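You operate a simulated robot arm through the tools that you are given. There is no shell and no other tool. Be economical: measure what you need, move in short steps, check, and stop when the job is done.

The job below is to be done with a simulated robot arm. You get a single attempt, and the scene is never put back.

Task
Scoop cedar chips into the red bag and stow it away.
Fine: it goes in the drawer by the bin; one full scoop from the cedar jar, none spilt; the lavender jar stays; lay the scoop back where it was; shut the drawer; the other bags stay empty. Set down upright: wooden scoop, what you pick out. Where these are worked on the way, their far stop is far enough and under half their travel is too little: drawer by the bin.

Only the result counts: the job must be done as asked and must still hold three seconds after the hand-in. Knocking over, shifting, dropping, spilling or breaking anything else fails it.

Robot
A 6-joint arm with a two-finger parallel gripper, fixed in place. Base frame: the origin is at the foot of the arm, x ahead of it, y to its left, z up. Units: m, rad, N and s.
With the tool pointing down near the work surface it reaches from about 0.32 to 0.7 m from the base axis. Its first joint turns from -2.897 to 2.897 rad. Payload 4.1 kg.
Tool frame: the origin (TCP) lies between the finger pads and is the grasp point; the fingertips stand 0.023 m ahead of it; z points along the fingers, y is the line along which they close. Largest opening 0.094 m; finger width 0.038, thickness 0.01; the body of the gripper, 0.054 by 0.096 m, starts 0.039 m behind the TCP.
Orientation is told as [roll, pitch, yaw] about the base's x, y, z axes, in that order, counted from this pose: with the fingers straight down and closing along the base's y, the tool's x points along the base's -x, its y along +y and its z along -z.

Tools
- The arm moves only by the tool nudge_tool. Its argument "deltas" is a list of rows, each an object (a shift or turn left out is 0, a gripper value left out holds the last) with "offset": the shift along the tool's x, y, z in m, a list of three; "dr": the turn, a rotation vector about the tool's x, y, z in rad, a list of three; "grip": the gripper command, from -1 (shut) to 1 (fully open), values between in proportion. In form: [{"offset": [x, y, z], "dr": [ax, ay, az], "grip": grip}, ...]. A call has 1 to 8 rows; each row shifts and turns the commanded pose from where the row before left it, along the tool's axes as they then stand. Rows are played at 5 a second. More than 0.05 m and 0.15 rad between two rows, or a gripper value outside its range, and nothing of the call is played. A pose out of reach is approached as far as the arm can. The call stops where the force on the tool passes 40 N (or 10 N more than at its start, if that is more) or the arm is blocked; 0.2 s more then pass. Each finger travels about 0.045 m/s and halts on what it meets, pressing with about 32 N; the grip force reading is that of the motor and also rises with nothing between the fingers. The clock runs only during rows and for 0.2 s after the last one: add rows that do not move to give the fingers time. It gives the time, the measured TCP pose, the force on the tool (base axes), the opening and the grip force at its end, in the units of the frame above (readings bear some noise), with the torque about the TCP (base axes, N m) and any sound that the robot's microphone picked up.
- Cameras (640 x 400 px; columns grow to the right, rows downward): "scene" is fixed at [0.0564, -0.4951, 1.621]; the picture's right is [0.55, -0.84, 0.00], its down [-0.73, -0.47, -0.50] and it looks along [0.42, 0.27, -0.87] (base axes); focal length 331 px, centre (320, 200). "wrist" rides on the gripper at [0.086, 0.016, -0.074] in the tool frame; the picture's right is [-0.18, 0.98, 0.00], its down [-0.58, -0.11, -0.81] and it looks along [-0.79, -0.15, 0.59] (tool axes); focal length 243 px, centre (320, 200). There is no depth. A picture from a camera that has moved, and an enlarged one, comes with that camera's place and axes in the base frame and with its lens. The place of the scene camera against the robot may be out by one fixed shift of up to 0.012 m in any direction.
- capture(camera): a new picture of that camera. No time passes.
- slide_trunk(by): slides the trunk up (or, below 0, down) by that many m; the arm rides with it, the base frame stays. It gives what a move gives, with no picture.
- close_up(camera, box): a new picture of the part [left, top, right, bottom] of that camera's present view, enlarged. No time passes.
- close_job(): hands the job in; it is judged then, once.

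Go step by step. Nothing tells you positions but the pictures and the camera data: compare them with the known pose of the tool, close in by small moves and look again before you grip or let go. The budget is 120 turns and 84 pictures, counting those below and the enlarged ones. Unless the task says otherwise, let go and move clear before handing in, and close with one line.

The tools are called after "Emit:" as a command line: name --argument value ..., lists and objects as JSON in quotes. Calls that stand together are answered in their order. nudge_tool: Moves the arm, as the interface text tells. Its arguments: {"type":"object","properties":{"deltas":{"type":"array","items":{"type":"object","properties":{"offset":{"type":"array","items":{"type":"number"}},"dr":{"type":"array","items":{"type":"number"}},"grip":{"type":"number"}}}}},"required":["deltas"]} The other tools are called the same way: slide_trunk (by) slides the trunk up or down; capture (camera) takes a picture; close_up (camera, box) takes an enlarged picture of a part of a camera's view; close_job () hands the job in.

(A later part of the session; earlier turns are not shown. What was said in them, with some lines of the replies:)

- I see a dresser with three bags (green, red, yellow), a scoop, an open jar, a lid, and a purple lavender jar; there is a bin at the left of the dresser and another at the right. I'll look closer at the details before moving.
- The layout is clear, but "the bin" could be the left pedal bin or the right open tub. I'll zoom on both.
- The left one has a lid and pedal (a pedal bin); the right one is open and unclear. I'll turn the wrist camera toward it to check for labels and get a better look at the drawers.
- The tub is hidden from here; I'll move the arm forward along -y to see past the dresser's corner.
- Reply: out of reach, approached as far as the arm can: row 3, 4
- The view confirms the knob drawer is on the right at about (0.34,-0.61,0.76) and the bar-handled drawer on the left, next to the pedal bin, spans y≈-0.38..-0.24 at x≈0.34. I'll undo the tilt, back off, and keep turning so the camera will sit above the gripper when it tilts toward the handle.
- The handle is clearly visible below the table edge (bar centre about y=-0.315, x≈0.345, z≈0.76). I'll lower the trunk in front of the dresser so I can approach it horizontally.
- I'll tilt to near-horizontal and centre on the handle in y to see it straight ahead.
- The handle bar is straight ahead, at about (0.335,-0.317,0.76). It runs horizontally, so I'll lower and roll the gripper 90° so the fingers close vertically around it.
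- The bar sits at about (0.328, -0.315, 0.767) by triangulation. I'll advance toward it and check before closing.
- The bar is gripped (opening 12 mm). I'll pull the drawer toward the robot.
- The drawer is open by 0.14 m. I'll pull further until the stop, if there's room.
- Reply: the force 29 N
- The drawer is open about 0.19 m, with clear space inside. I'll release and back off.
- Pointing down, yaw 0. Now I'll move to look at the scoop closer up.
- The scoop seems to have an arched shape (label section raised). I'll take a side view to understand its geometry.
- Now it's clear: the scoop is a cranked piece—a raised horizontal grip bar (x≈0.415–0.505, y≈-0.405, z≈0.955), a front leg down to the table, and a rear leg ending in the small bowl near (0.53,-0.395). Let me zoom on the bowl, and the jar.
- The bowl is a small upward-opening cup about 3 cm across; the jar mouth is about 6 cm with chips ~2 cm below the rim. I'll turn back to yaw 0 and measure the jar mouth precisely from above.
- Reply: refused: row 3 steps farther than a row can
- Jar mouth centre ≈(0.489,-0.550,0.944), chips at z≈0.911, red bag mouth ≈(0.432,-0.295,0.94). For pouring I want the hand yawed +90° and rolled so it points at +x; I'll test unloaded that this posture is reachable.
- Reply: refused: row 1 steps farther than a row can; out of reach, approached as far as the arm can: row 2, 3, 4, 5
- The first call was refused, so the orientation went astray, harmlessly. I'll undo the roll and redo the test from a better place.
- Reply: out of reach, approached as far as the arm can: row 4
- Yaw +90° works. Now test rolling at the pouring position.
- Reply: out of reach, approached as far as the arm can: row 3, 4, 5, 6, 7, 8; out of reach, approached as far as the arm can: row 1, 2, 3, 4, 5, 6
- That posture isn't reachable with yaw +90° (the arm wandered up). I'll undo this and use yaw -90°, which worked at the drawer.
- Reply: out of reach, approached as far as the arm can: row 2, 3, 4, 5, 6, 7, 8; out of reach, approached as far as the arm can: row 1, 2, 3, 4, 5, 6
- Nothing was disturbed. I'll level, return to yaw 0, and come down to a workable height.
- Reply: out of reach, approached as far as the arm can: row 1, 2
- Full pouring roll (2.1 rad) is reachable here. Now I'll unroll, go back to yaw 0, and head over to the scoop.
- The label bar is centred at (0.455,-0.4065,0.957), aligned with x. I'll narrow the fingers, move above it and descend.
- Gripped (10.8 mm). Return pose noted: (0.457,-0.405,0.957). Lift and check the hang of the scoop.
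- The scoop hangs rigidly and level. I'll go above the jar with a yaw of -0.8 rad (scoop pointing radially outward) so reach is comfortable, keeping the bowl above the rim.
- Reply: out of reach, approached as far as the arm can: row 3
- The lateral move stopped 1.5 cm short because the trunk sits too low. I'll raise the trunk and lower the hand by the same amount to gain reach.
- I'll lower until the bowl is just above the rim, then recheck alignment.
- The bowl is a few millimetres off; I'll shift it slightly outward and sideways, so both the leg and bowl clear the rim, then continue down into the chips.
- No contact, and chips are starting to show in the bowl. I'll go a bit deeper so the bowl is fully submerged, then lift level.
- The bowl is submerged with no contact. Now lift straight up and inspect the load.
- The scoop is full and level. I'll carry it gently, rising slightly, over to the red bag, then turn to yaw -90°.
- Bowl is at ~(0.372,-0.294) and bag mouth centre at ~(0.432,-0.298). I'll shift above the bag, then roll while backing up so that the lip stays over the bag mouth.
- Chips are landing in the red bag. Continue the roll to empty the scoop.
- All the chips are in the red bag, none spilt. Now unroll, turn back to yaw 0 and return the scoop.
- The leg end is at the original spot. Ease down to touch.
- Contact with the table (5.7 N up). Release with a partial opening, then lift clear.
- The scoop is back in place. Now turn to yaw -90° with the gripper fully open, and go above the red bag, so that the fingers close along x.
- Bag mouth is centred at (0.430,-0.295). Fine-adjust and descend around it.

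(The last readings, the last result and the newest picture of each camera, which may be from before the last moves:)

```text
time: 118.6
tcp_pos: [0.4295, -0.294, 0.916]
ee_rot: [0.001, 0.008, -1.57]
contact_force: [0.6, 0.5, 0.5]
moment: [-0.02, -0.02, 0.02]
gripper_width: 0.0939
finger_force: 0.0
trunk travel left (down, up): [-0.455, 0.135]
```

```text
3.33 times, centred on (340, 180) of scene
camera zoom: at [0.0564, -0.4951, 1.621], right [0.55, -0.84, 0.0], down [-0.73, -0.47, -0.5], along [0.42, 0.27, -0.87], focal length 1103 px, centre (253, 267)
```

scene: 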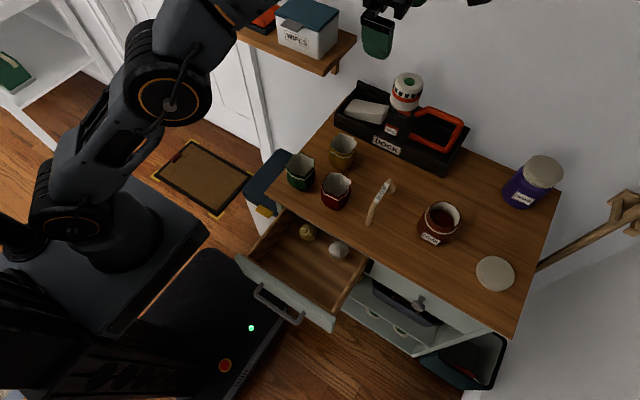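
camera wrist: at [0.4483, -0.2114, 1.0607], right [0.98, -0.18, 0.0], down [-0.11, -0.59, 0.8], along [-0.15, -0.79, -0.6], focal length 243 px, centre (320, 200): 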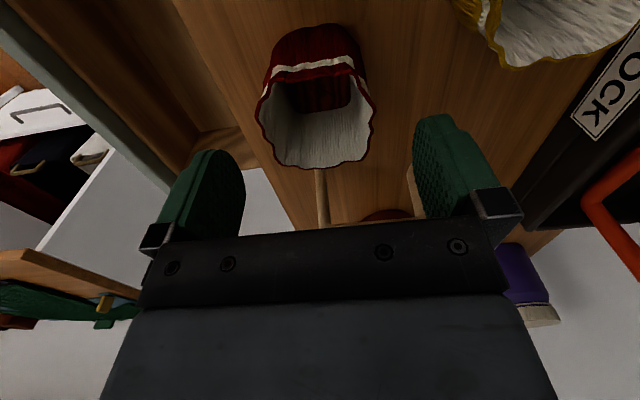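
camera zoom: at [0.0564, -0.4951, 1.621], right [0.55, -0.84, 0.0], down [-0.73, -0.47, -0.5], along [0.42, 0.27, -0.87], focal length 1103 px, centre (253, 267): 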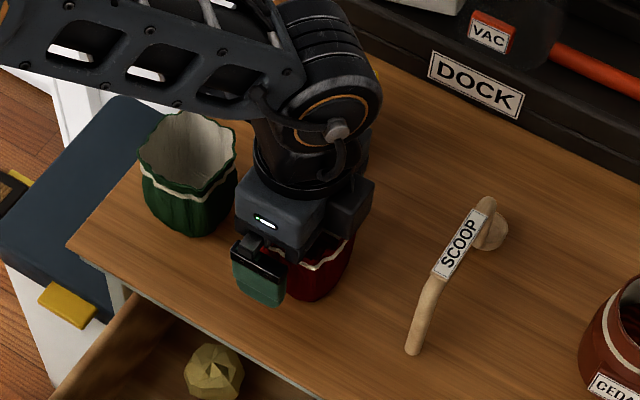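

Emit:
nudge_tool --deltas '[{"grip": 0.3}, {"grip": 0.3}, {"grip": 0.3}, {"grip": 0.3}]'

```text
time: 119.6
tcp_pos: [0.4296, -0.2941, 0.9156]
ee_rot: [0.001, 0.006, -1.568]
contact_force: [-0.7, 0.1, -0.4]
moment: [0.01, -0.01, 0.0]
gripper_width: 0.062
finger_force: 0.7
trunk travel left (down, up): [-0.455, 0.135]
```

Emit:
nudge_tool --deltas '[{"grip": 0.1}, {"grip": 0.1}, {"grip": 0.1}]'

```text
time: 120.4
tcp_pos: [0.4305, -0.2933, 0.9161]
ee_rot: [0.001, 0.005, -1.569]
contact_force: [0.4, -0.7, 0.2]
moment: [-0.03, 0.02, -0.02]
gripper_width: 0.0603
finger_force: 32.1
trunk travel left (down, up): [-0.455, 0.135]
```

The bag is held at 60 mm with full grip force. Lift a little and verify.

Emit:
nudge_tool --deltas '[{"grip": 0.0, "offset": [0, 0, -0.01]}, {"offset": [0, 0, -0.02]}, {"offset": [0, 0, -0.03]}, {"offset": [0, 0, -0.03]}, {"offset": [0, 0, -0.03]}, {"offset": [0, 0, 0]}]'

Emit:
capture --camera "scene"

```text
time: 121.8
tcp_pos: [0.4295, -0.295, 1.0372]
ee_rot: [0.002, 0.006, -1.569]
contact_force: [0.3, -0.1, -0.8]
moment: [-0.01, -0.02, 0.01]
gripper_width: 0.0604
finger_force: 32.2
trunk travel left (down, up): [-0.455, 0.135]
```

```text
20 pictures are left
```

scene: 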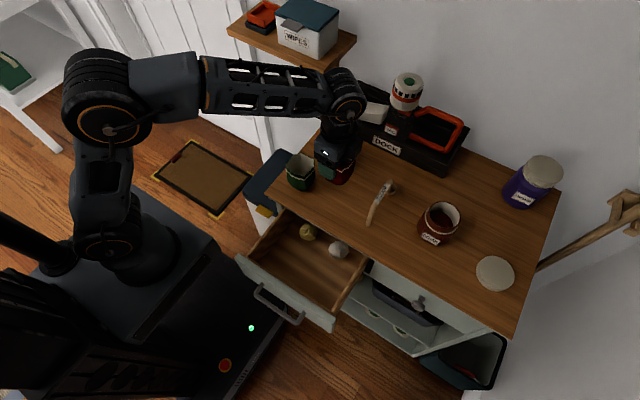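

Bag held upright. Move it over the open drawer, then look down before lowering.

Emit:
nudge_tool --deltas '[{"offset": [-0.003, -0.02, 0]}, {"offset": [-0.003, -0.03, 0]}, {"offset": [-0.003, -0.03, 0]}, {"offset": [-0.003, -0.03, 0]}, {"offset": [-0.003, -0.03, 0]}, {"offset": [0, -0.03, 0]}, {"offset": [0, 0, 0]}]'

Emit:
slide_trunk --by -0.1

Emit:
close_up --camera "scene" --box '[220, 170, 400, 330]'

Emit:
capture --camera "wrist"

```text
time: 123.4
tcp_pos: [0.26, -0.3113, 1.0378]
ee_rot: [0.003, 0.007, -1.567]
contact_force: [0.3, 0.0, 0.2]
moment: [0.01, 0.0, 0.01]
gripper_width: 0.0603
finger_force: 31.8
trunk travel left (down, up): [-0.455, 0.135]
```

```text
time: 124.8
tcp_pos: [0.2603, -0.311, 0.9367]
ee_rot: [0.003, 0.007, -1.567]
contact_force: [0.1, -0.4, 1.1]
moment: [-0.01, 0.02, 0.01]
gripper_width: 0.06
finger_force: 31.8
trunk travel left (down, up): [-0.355, 0.235]
```

```text
2.50 times, centred on (310, 250) of scene
camera zoom: at [0.0564, -0.4951, 1.621], right [0.55, -0.84, 0.0], down [-0.73, -0.47, -0.5], along [0.42, 0.27, -0.87], focal length 827 px, centre (345, 75)
```

zoom: 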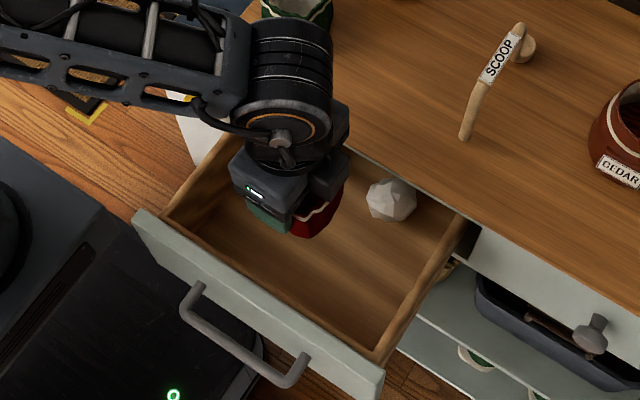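

```text
18 pictures are left
camera wrist: at [0.2768, -0.2254, 1.0108], right [0.98, -0.18, 0.0], down [-0.11, -0.59, 0.8], along [-0.15, -0.79, -0.6], focal length 243 px, centre (320, 200)
```

wrist: 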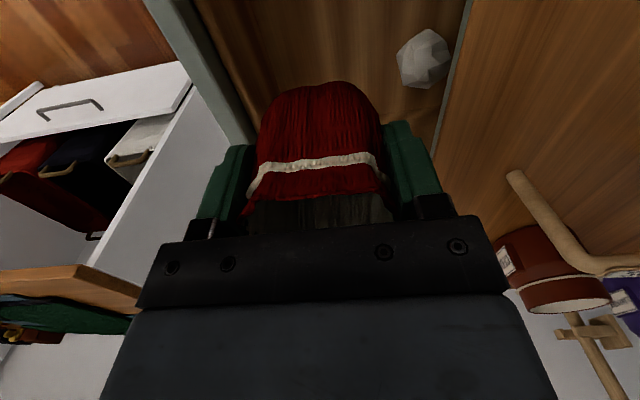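

Centred between the panel (x≈0.185) and the table edge (x≈0.337). Lower gradually.

Emit:
nudge_tool --deltas '[{"offset": [0, 0, 0.025]}, {"offset": [0, 0, 0.025]}, {"offset": [0, 0, 0.025]}, {"offset": [0, 0, 0.025]}, {"offset": [0, 0, 0.015]}, {"offset": [0, 0, 0]}]'

Emit:
capture --camera "wrist"

Emit:
close_up --camera "scene" --box '[220, 170, 400, 330]'

```text
time: 126.2
tcp_pos: [0.262, -0.3092, 0.8212]
ee_rot: [0.001, 0.005, -1.569]
contact_force: [-0.2, -0.1, 0.0]
moment: [0.0, 0.02, 0.02]
gripper_width: 0.0601
finger_force: 32.2
trunk travel left (down, up): [-0.355, 0.235]
```

```text
17 pictures are left
camera wrist: at [0.2775, -0.2245, 0.8953], right [0.98, -0.18, 0.0], down [-0.11, -0.59, 0.8], along [-0.15, -0.79, -0.6], focal length 243 px, centre (320, 200)
```

wrist: 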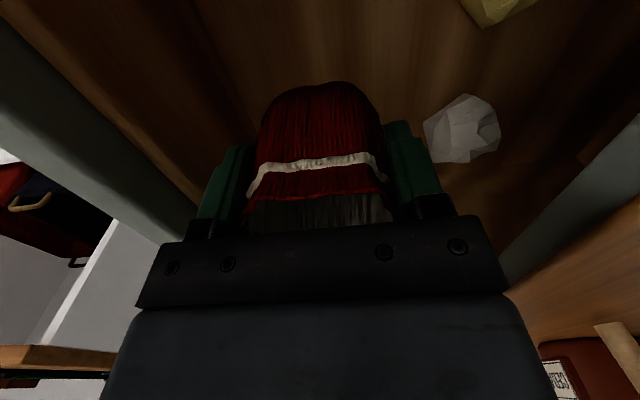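

```text
2.50 times, centred on (310, 250) of scene
camera zoom: at [0.0564, -0.4951, 1.621], right [0.55, -0.84, 0.0], down [-0.73, -0.47, -0.5], along [0.42, 0.27, -0.87], focal length 827 px, centre (345, 75)
```

zoom: 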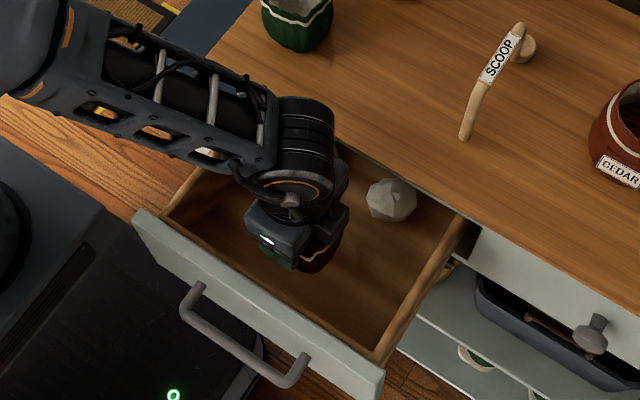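

Emit:
nudge_tool --deltas '[{"offset": [0, 0, 0.012]}, {"offset": [0, 0, 0.012]}, {"offset": [0, 0, 0]}]'

Emit:
nudge_tool --deltas '[{"offset": [0, 0, 0.006]}, {"offset": [0, 0, 0.006]}, {"offset": [0, 0, 0]}]'

```text
time: 127.0
tcp_pos: [0.2613, -0.3094, 0.7974]
ee_rot: [0.002, 0.008, -1.57]
contact_force: [0.3, 0.7, 0.1]
moment: [0.01, -0.02, 0.02]
gripper_width: 0.0599
finger_force: 32.2
trunk travel left (down, up): [-0.355, 0.235]
```

```text
time: 127.8
tcp_pos: [0.2603, -0.3094, 0.7863]
ee_rot: [0.002, 0.006, -1.571]
contact_force: [0.4, -0.8, -0.3]
moment: [0.0, 0.01, -0.03]
gripper_width: 0.0604
finger_force: 32.2
trunk travel left (down, up): [-0.355, 0.235]
```

Emit:
nudge_tool --deltas '[{"offset": [0, 0, 0.005]}, {"offset": [0, 0, 0.005]}, {"offset": [0, 0, 0]}]'

Emit:
close_up --camera "wrist" --box '[160, 0, 560, 240]'

```text
time: 128.6
tcp_pos: [0.2607, -0.3099, 0.7744]
ee_rot: [0.002, 0.007, -1.569]
contact_force: [-0.4, 0.7, -0.1]
moment: [-0.04, -0.01, -0.01]
gripper_width: 0.0602
finger_force: 32.3
trunk travel left (down, up): [-0.355, 0.235]
```

```text
1.60 times, centred on (360, 120) of wrist
camera zoom: at [0.277, -0.2238, 0.8496], right [0.98, -0.18, 0.0], down [-0.11, -0.59, 0.8], along [-0.15, -0.79, -0.6], focal length 388 px, centre (256, 328)
```

zoom: 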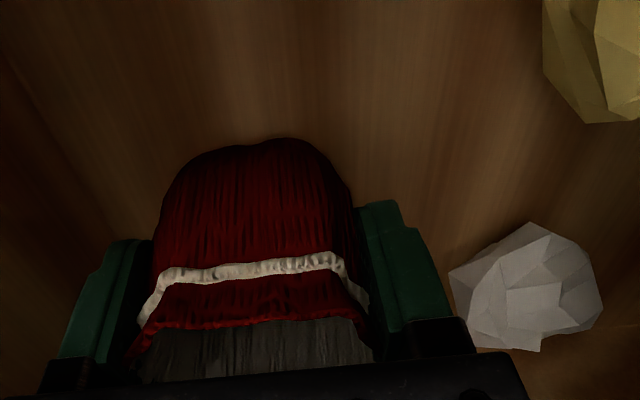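

Emit:
nudge_tool --deltas '[{"offset": [0, 0, 0.005]}, {"offset": [0, 0, 0.005]}, {"offset": [0, 0, 0]}]'

Emit:
nudge_tool --deltas '[{"offset": [0, 0, 0.004]}, {"offset": [0, 0, 0.003]}, {"offset": [0, 0, 0]}]'

```text
time: 129.3
tcp_pos: [0.2613, -0.3105, 0.7667]
ee_rot: [0.006, 0.001, -1.569]
contact_force: [-0.2, 3.4, 31.9]
moment: [-0.13, 0.05, -0.02]
gripper_width: 0.0606
finger_force: 32.5
trunk travel left (down, up): [-0.355, 0.235]
```

```text
time: 130.2
tcp_pos: [0.2599, -0.3095, 0.7595]
ee_rot: [0.005, 0.004, -1.57]
contact_force: [0.1, -4.1, 32.4]
moment: [0.01, 0.06, 0.01]
gripper_width: 0.0595
finger_force: 32.1
trunk travel left (down, up): [-0.355, 0.235]
```

The bag is resting on the drawer floor (contact felt). Release now.

Emit:
nudge_tool --deltas '[{"grip": 0.4}, {"grip": 0.6}, {"grip": 0.8}, {"grip": 0.8}, {"grip": 0.8}]'

Emit:
capture --camera "wrist"

```text
time: 131.3
tcp_pos: [0.2611, -0.3083, 0.7586]
ee_rot: [0.002, 0.006, -1.568]
contact_force: [-0.9, 0.9, -0.1]
moment: [-0.04, 0.0, 0.0]
gripper_width: 0.0845
finger_force: 0.0
trunk travel left (down, up): [-0.355, 0.235]
```

```text
14 pictures are left
camera wrist: at [0.2771, -0.2241, 0.833], right [0.98, -0.18, 0.0], down [-0.11, -0.59, 0.8], along [-0.15, -0.79, -0.6], focal length 243 px, centre (320, 200)
```

wrist: 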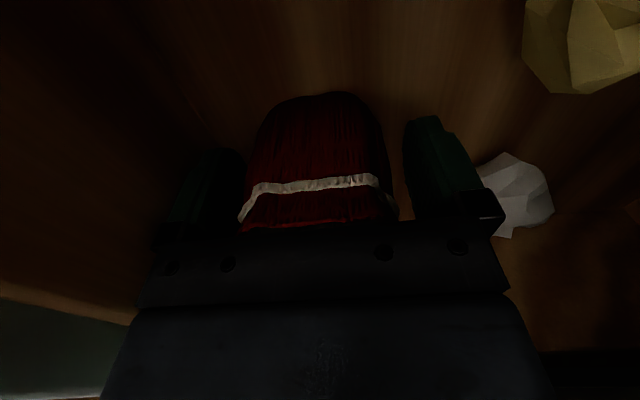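

Released and upright. Lift straight out.

Emit:
nudge_tool --deltas '[{"offset": [0, 0, -0.02]}, {"offset": [0, 0, -0.03]}, {"offset": [0, 0, -0.04]}, {"offset": [0, 0, -0.04]}, {"offset": [0, 0, -0.04]}]'

Emit:
slide_trunk --by 0.1

Emit:
close_up --camera "scene" --box '[220, 170, 400, 330]'

Emit:
capture --camera "wrist"

```text
time: 132.6
tcp_pos: [0.2592, -0.3123, 0.9289]
ee_rot: [0.0, 0.007, -1.57]
contact_force: [0.1, -0.5, -0.4]
moment: [0.0, 0.01, -0.03]
gripper_width: 0.0843
finger_force: 0.0
trunk travel left (down, up): [-0.355, 0.235]
```

```text
time: 133.9
tcp_pos: [0.2601, -0.3107, 1.0281]
ee_rot: [0.002, 0.007, -1.57]
contact_force: [0.2, 0.2, -0.6]
moment: [0.04, 0.02, -0.01]
gripper_width: 0.0847
finger_force: 0.1
trunk travel left (down, up): [-0.455, 0.135]
```

```text
2.50 times, centred on (310, 250) of scene
camera zoom: at [0.0564, -0.4951, 1.621], right [0.55, -0.84, 0.0], down [-0.73, -0.47, -0.5], along [0.42, 0.27, -0.87], focal length 827 px, centre (345, 75)
```

zoom: 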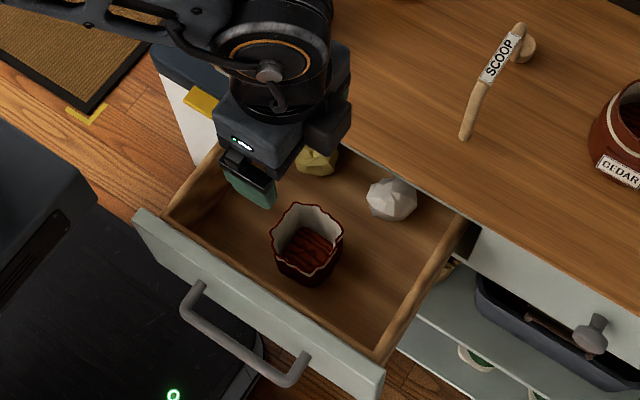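

```text
12 pictures are left
camera wrist: at [0.2759, -0.2262, 1.102], right [0.98, -0.18, 0.0], down [-0.11, -0.59, 0.8], along [-0.15, -0.79, -0.6], focal length 243 px, centre (320, 200)
```

wrist: 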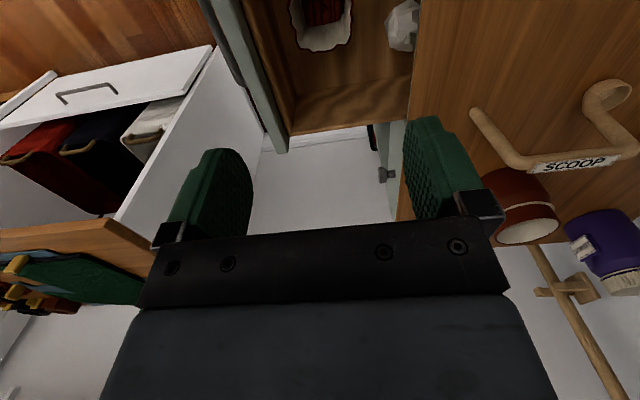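

The red bag stands upright in the drawer with its chips. Now I'll go back to the handle posture in front of the drawer (reverse of the earlier path) to push it shut by the bar.

Emit:
slide_trunk --by 0.1

Emit:
nudge_tool --deltas '[{"offset": [0, -0.042, 0.006], "grip": 1}, {"offset": [0, -0.042, 0.006]}, {"offset": [0, -0.042, 0.007]}, {"offset": [-0.004, -0.042, 0.007]}, {"dr": [-0.15, 0, 0]}, {"dr": [-0.15, 0, 0]}, {"dr": [-0.15, 0, 0]}, {"dr": [-0.15, 0, 0]}]'

Emit:
nudge_tool --deltas '[{"dr": [-0.15, 0, 0]}, {"dr": [-0.15, 0, 0]}, {"dr": [-0.15, 0, 0]}, {"dr": [-0.15, 0, 0]}, {"dr": [-0.15, 0, 0]}, {"dr": [-0.15, 0, 0]}, {"offset": [0, 0, 0]}]'

```text
time: 135.2
tcp_pos: [0.2589, -0.3116, 1.1283]
ee_rot: [0.002, 0.008, -1.569]
contact_force: [0.8, 0.8, 0.8]
moment: [0.0, 0.01, -0.01]
gripper_width: 0.0846
finger_force: 0.0
trunk travel left (down, up): [-0.555, 0.035]
```

```text
time: 137.0
tcp_pos: [0.0923, -0.316, 1.1018]
ee_rot: [0.605, 0.004, -1.568]
contact_force: [-0.8, 0.1, 0.6]
moment: [0.0, 0.04, -0.01]
gripper_width: 0.0939
finger_force: 0.2
trunk travel left (down, up): [-0.555, 0.035]
```

```text
time: 138.6
tcp_pos: [0.0914, -0.3152, 1.1017]
ee_rot: [1.503, 0.006, -1.569]
contact_force: [0.0, -0.3, 0.3]
moment: [0.01, 0.04, 0.04]
gripper_width: 0.094
finger_force: 0.1
trunk travel left (down, up): [-0.555, 0.035]
```

Emit:
slide_trunk --by -0.33

Emit:
capture --camera "wrist"

```text
time: 141.9
tcp_pos: [0.0922, -0.3158, 0.771]
ee_rot: [1.501, 0.008, -1.568]
contact_force: [-0.7, 0.0, 0.1]
moment: [-0.02, 0.0, 0.04]
gripper_width: 0.0939
finger_force: 0.0
trunk travel left (down, up): [-0.225, 0.365]
```

```text
11 pictures are left
camera wrist: at [0.0186, -0.2303, 0.7924], right [0.07, -0.19, 0.98], down [-0.81, -0.58, -0.06], along [0.58, -0.79, -0.19], focal length 243 px, centre (320, 200)
```

wrist: 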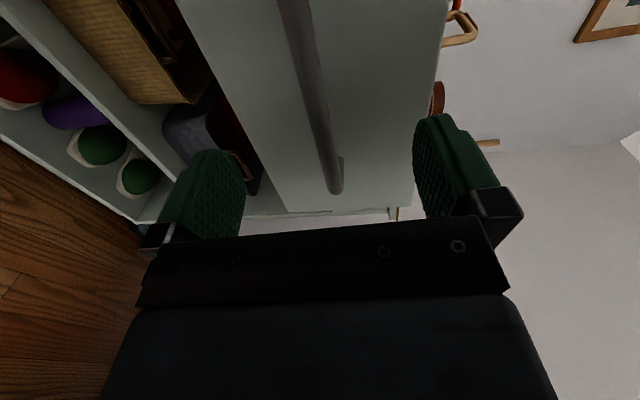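

The bar sits right between the fingers. Advance, grip, and push the drawer slowly home.

Emit:
nudge_tool --deltas '[{"offset": [0, 0.0015, 0.021]}, {"offset": [0, 0.0015, 0.021]}, {"grip": -1}, {"grip": -1}, {"grip": -1}, {"grip": -1}, {"grip": -1}, {"grip": -1}]'

Emit:
nudge_tool --deltas '[{"offset": [0, 0.0007, 0.01]}, {"offset": [0, 0.0014, 0.02]}, {"offset": [0, 0.0014, 0.02]}, {"offset": [0, 0.0018, 0.025]}, {"offset": [0, 0.0018, 0.025]}, {"offset": [0, 0.0018, 0.025]}, {"offset": [0, 0.0014, 0.02]}, {"offset": [0, 0.0014, 0.02]}]'

```text
time: 143.7
tcp_pos: [0.1335, -0.3164, 0.7694]
ee_rot: [1.499, 0.007, -1.567]
contact_force: [0.1, 4.9, -33.5]
moment: [-1.58, 0.0, -0.49]
gripper_width: 0.0115
finger_force: 44.4
trunk travel left (down, up): [-0.225, 0.365]
```

```text
time: 144.2
tcp_pos: [0.1504, -0.3167, 0.7694]
ee_rot: [1.49, 0.006, -1.57]
contact_force: [-0.5, -6.0, -18.0]
moment: [-1.65, 0.11, 0.58]
gripper_width: 0.0117
finger_force: 44.8
trunk travel left (down, up): [-0.225, 0.365]
stopped in row 2: the force on the tool passed its limit at 45 N (the readings are from after the stop); the commanded pose is now the measured one
```

Vertical preload is building because the hand is slightly high. I'll relax it by lowering 2–3 mm and continue in small steps.

Emit:
nudge_tool --deltas '[{"offset": [0, -0.003, 0]}, {"offset": [0, 0, 0]}]'

Emit:
nudge_tool --deltas '[{"offset": [0, 0.0007, 0.01]}, {"offset": [0, 0.0007, 0.01]}, {"offset": [0, 0.0007, 0.01]}, {"offset": [0, 0.0007, 0.01]}]'

```text
time: 144.8
tcp_pos: [0.1491, -0.3155, 0.7689]
ee_rot: [1.501, 0.005, -1.569]
contact_force: [1.1, -7.5, 19.8]
moment: [-0.92, 0.01, 0.95]
gripper_width: 0.0115
finger_force: 45.0
trunk travel left (down, up): [-0.225, 0.365]
```

```text
time: 145.8
tcp_pos: [0.1894, -0.3154, 0.7685]
ee_rot: [1.503, 0.001, -1.568]
contact_force: [0.2, 4.0, 12.8]
moment: [-0.51, -0.09, -1.26]
gripper_width: 0.0117
finger_force: 45.1
trunk travel left (down, up): [-0.225, 0.365]
stopped in row 4: the force on the tool passed its limit at 41 N (the readings are from after the stop); the commanded pose is now the measured one
```

Emit:
nudge_tool --deltas '[{"offset": [0, 0.001, 0]}, {"offset": [0, 0.0005, 0.007]}, {"offset": [0, 0.0005, 0.007]}, {"offset": [0, 0.0005, 0.007]}, {"offset": [0, 0.0005, 0.007]}, {"offset": [0, 0.0005, 0.007]}, {"offset": [0, 0.0005, 0.007]}]'

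Emit:
close_up --camera "scene" --box '[220, 170, 400, 330]'

```text
time: 147.4
tcp_pos: [0.232, -0.3164, 0.7694]
ee_rot: [1.497, 0.004, -1.568]
contact_force: [-0.7, -3.2, -7.6]
moment: [-1.2, 0.02, 1.34]
gripper_width: 0.0118
finger_force: 44.8
trunk travel left (down, up): [-0.225, 0.365]
```

```text
2.50 times, centred on (310, 250) of scene
camera zoom: at [0.0564, -0.4951, 1.621], right [0.55, -0.84, 0.0], down [-0.73, -0.47, -0.5], along [0.42, 0.27, -0.87], focal length 827 px, centre (345, 75)
```

zoom: 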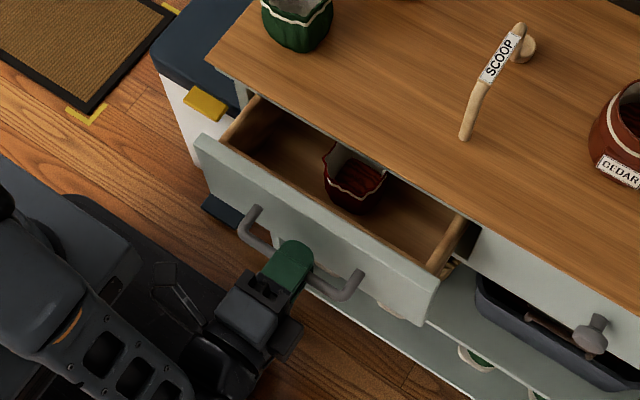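

It's closing cleanly with the bag standing. Continue.

Emit:
nudge_tool --deltas '[{"offset": [0, 0.0002, 0.007]}, {"offset": [0, 0.0005, 0.009]}, {"offset": [0, 0.0005, 0.009]}, {"offset": [0, 0.0005, 0.009]}, {"offset": [0, 0.0005, 0.009]}, {"offset": [0, 0.0005, 0.009]}, {"offset": [0, 0.0005, 0.009]}]'

Emit:
nudge_tool --deltas '[{"offset": [0, 0.0005, 0.007]}, {"offset": [0, 0.0005, 0.007]}, {"offset": [0, 0.0005, 0.007]}, {"offset": [0, 0.0005, 0.007]}, {"offset": [0, 0.0003, 0.004]}, {"offset": [0, 0.0, 0.003]}, {"offset": [0, 0.0, 0.003]}]'

Emit:
close_up --camera "scene" --box '[220, 170, 400, 330]'

```text
time: 149.0
tcp_pos: [0.2941, -0.3155, 0.7695]
ee_rot: [1.5, 0.005, -1.569]
contact_force: [-0.6, 5.3, 6.9]
moment: [-1.05, -0.02, -0.6]
gripper_width: 0.0115
finger_force: 44.6
trunk travel left (down, up): [-0.225, 0.365]
```

```text
time: 150.6
tcp_pos: [0.33, -0.3162, 0.7683]
ee_rot: [1.499, 0.004, -1.572]
contact_force: [-31.7, -1.3, 8.5]
moment: [-1.69, 0.0, -0.01]
gripper_width: 0.012
finger_force: 45.3
trunk travel left (down, up): [-0.225, 0.365]
```

```text
2.50 times, centred on (310, 250) of scene
camera zoom: at [0.0564, -0.4951, 1.621], right [0.55, -0.84, 0.0], down [-0.73, -0.47, -0.5], along [0.42, 0.27, -0.87], focal length 827 px, centre (345, 75)
```

zoom: 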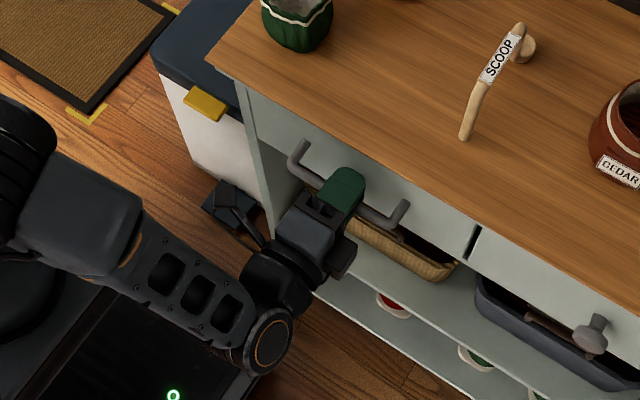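

The drawer is shut against its stop (32 N reaction). Release and back away.

Emit:
nudge_tool --deltas '[{"offset": [0, 0, 0]}, {"grip": 1}, {"grip": 1}, {"grip": 1}, {"grip": 1}, {"grip": 1}]'

Emit:
nudge_tool --deltas '[{"offset": [0, -0.0005, -0.01]}, {"offset": [0, -0.0014, -0.02]}, {"offset": [0, -0.002, -0.04]}, {"offset": [0, -0.002, -0.04]}, {"offset": [0, -0.002, -0.04]}]'

Emit:
capture --camera "scene"

Emit:
capture --camera "wrist"

```text
time: 152.0
tcp_pos: [0.331, -0.3168, 0.7673]
ee_rot: [1.497, 0.007, -1.572]
contact_force: [-8.3, -0.4, -9.3]
moment: [-0.01, -0.21, 0.02]
gripper_width: 0.09
finger_force: 0.1
trunk travel left (down, up): [-0.225, 0.365]
```

```text
time: 153.2
tcp_pos: [0.1801, -0.3179, 0.7708]
ee_rot: [1.5, 0.003, -1.57]
contact_force: [-0.4, 0.6, 0.7]
moment: [0.0, 0.03, 0.0]
gripper_width: 0.0939
finger_force: 0.0
trunk travel left (down, up): [-0.225, 0.365]
```

```text
8 pictures are left
```

scene: 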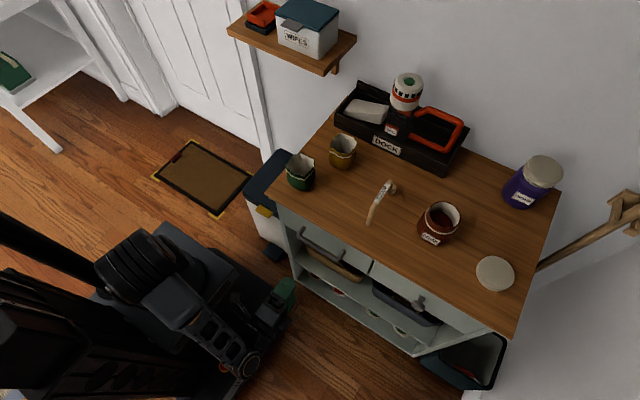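

```text
7 pictures are left
camera wrist: at [0.1067, -0.2314, 0.7917], right [0.07, -0.19, 0.98], down [-0.81, -0.58, -0.05], along [0.58, -0.79, -0.19], focal length 243 px, centre (320, 200)
```

wrist: 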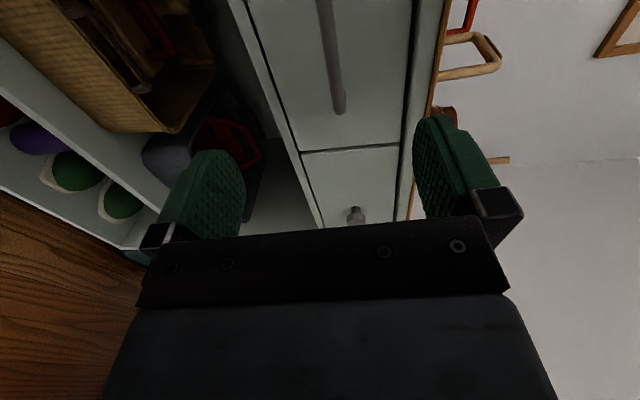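

The drawer is flush, and the scoop, jars and other bags look unmoved. One last check close-up.

Emit:
close_up --camera "scene" --box '[270, 120, 430, 220]'

```text
4.00 times, centred on (350, 170) of scene
camera zoom: at [0.0564, -0.4951, 1.621], right [0.55, -0.84, 0.0], down [-0.73, -0.47, -0.5], along [0.42, 0.27, -0.87], focal length 1323 px, centre (200, 320)
```

zoom: 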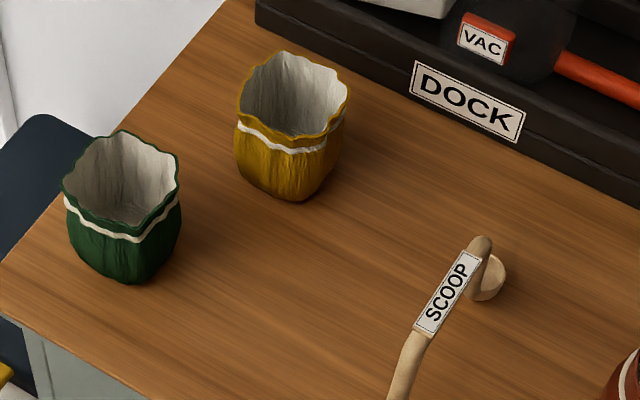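

Everything matches the starting layout: the other bags are empty and unmoved, the scoop is back where it was, and nothing is spilt. I'm handing in.

Emit:
close_job

```text
The job is handed in.
```

The red bag has one full scoop of cedar chips and stands upright in the shut drawer by the pedal bin; the scoop is back in its place, and I saw nothing spilt or moved.
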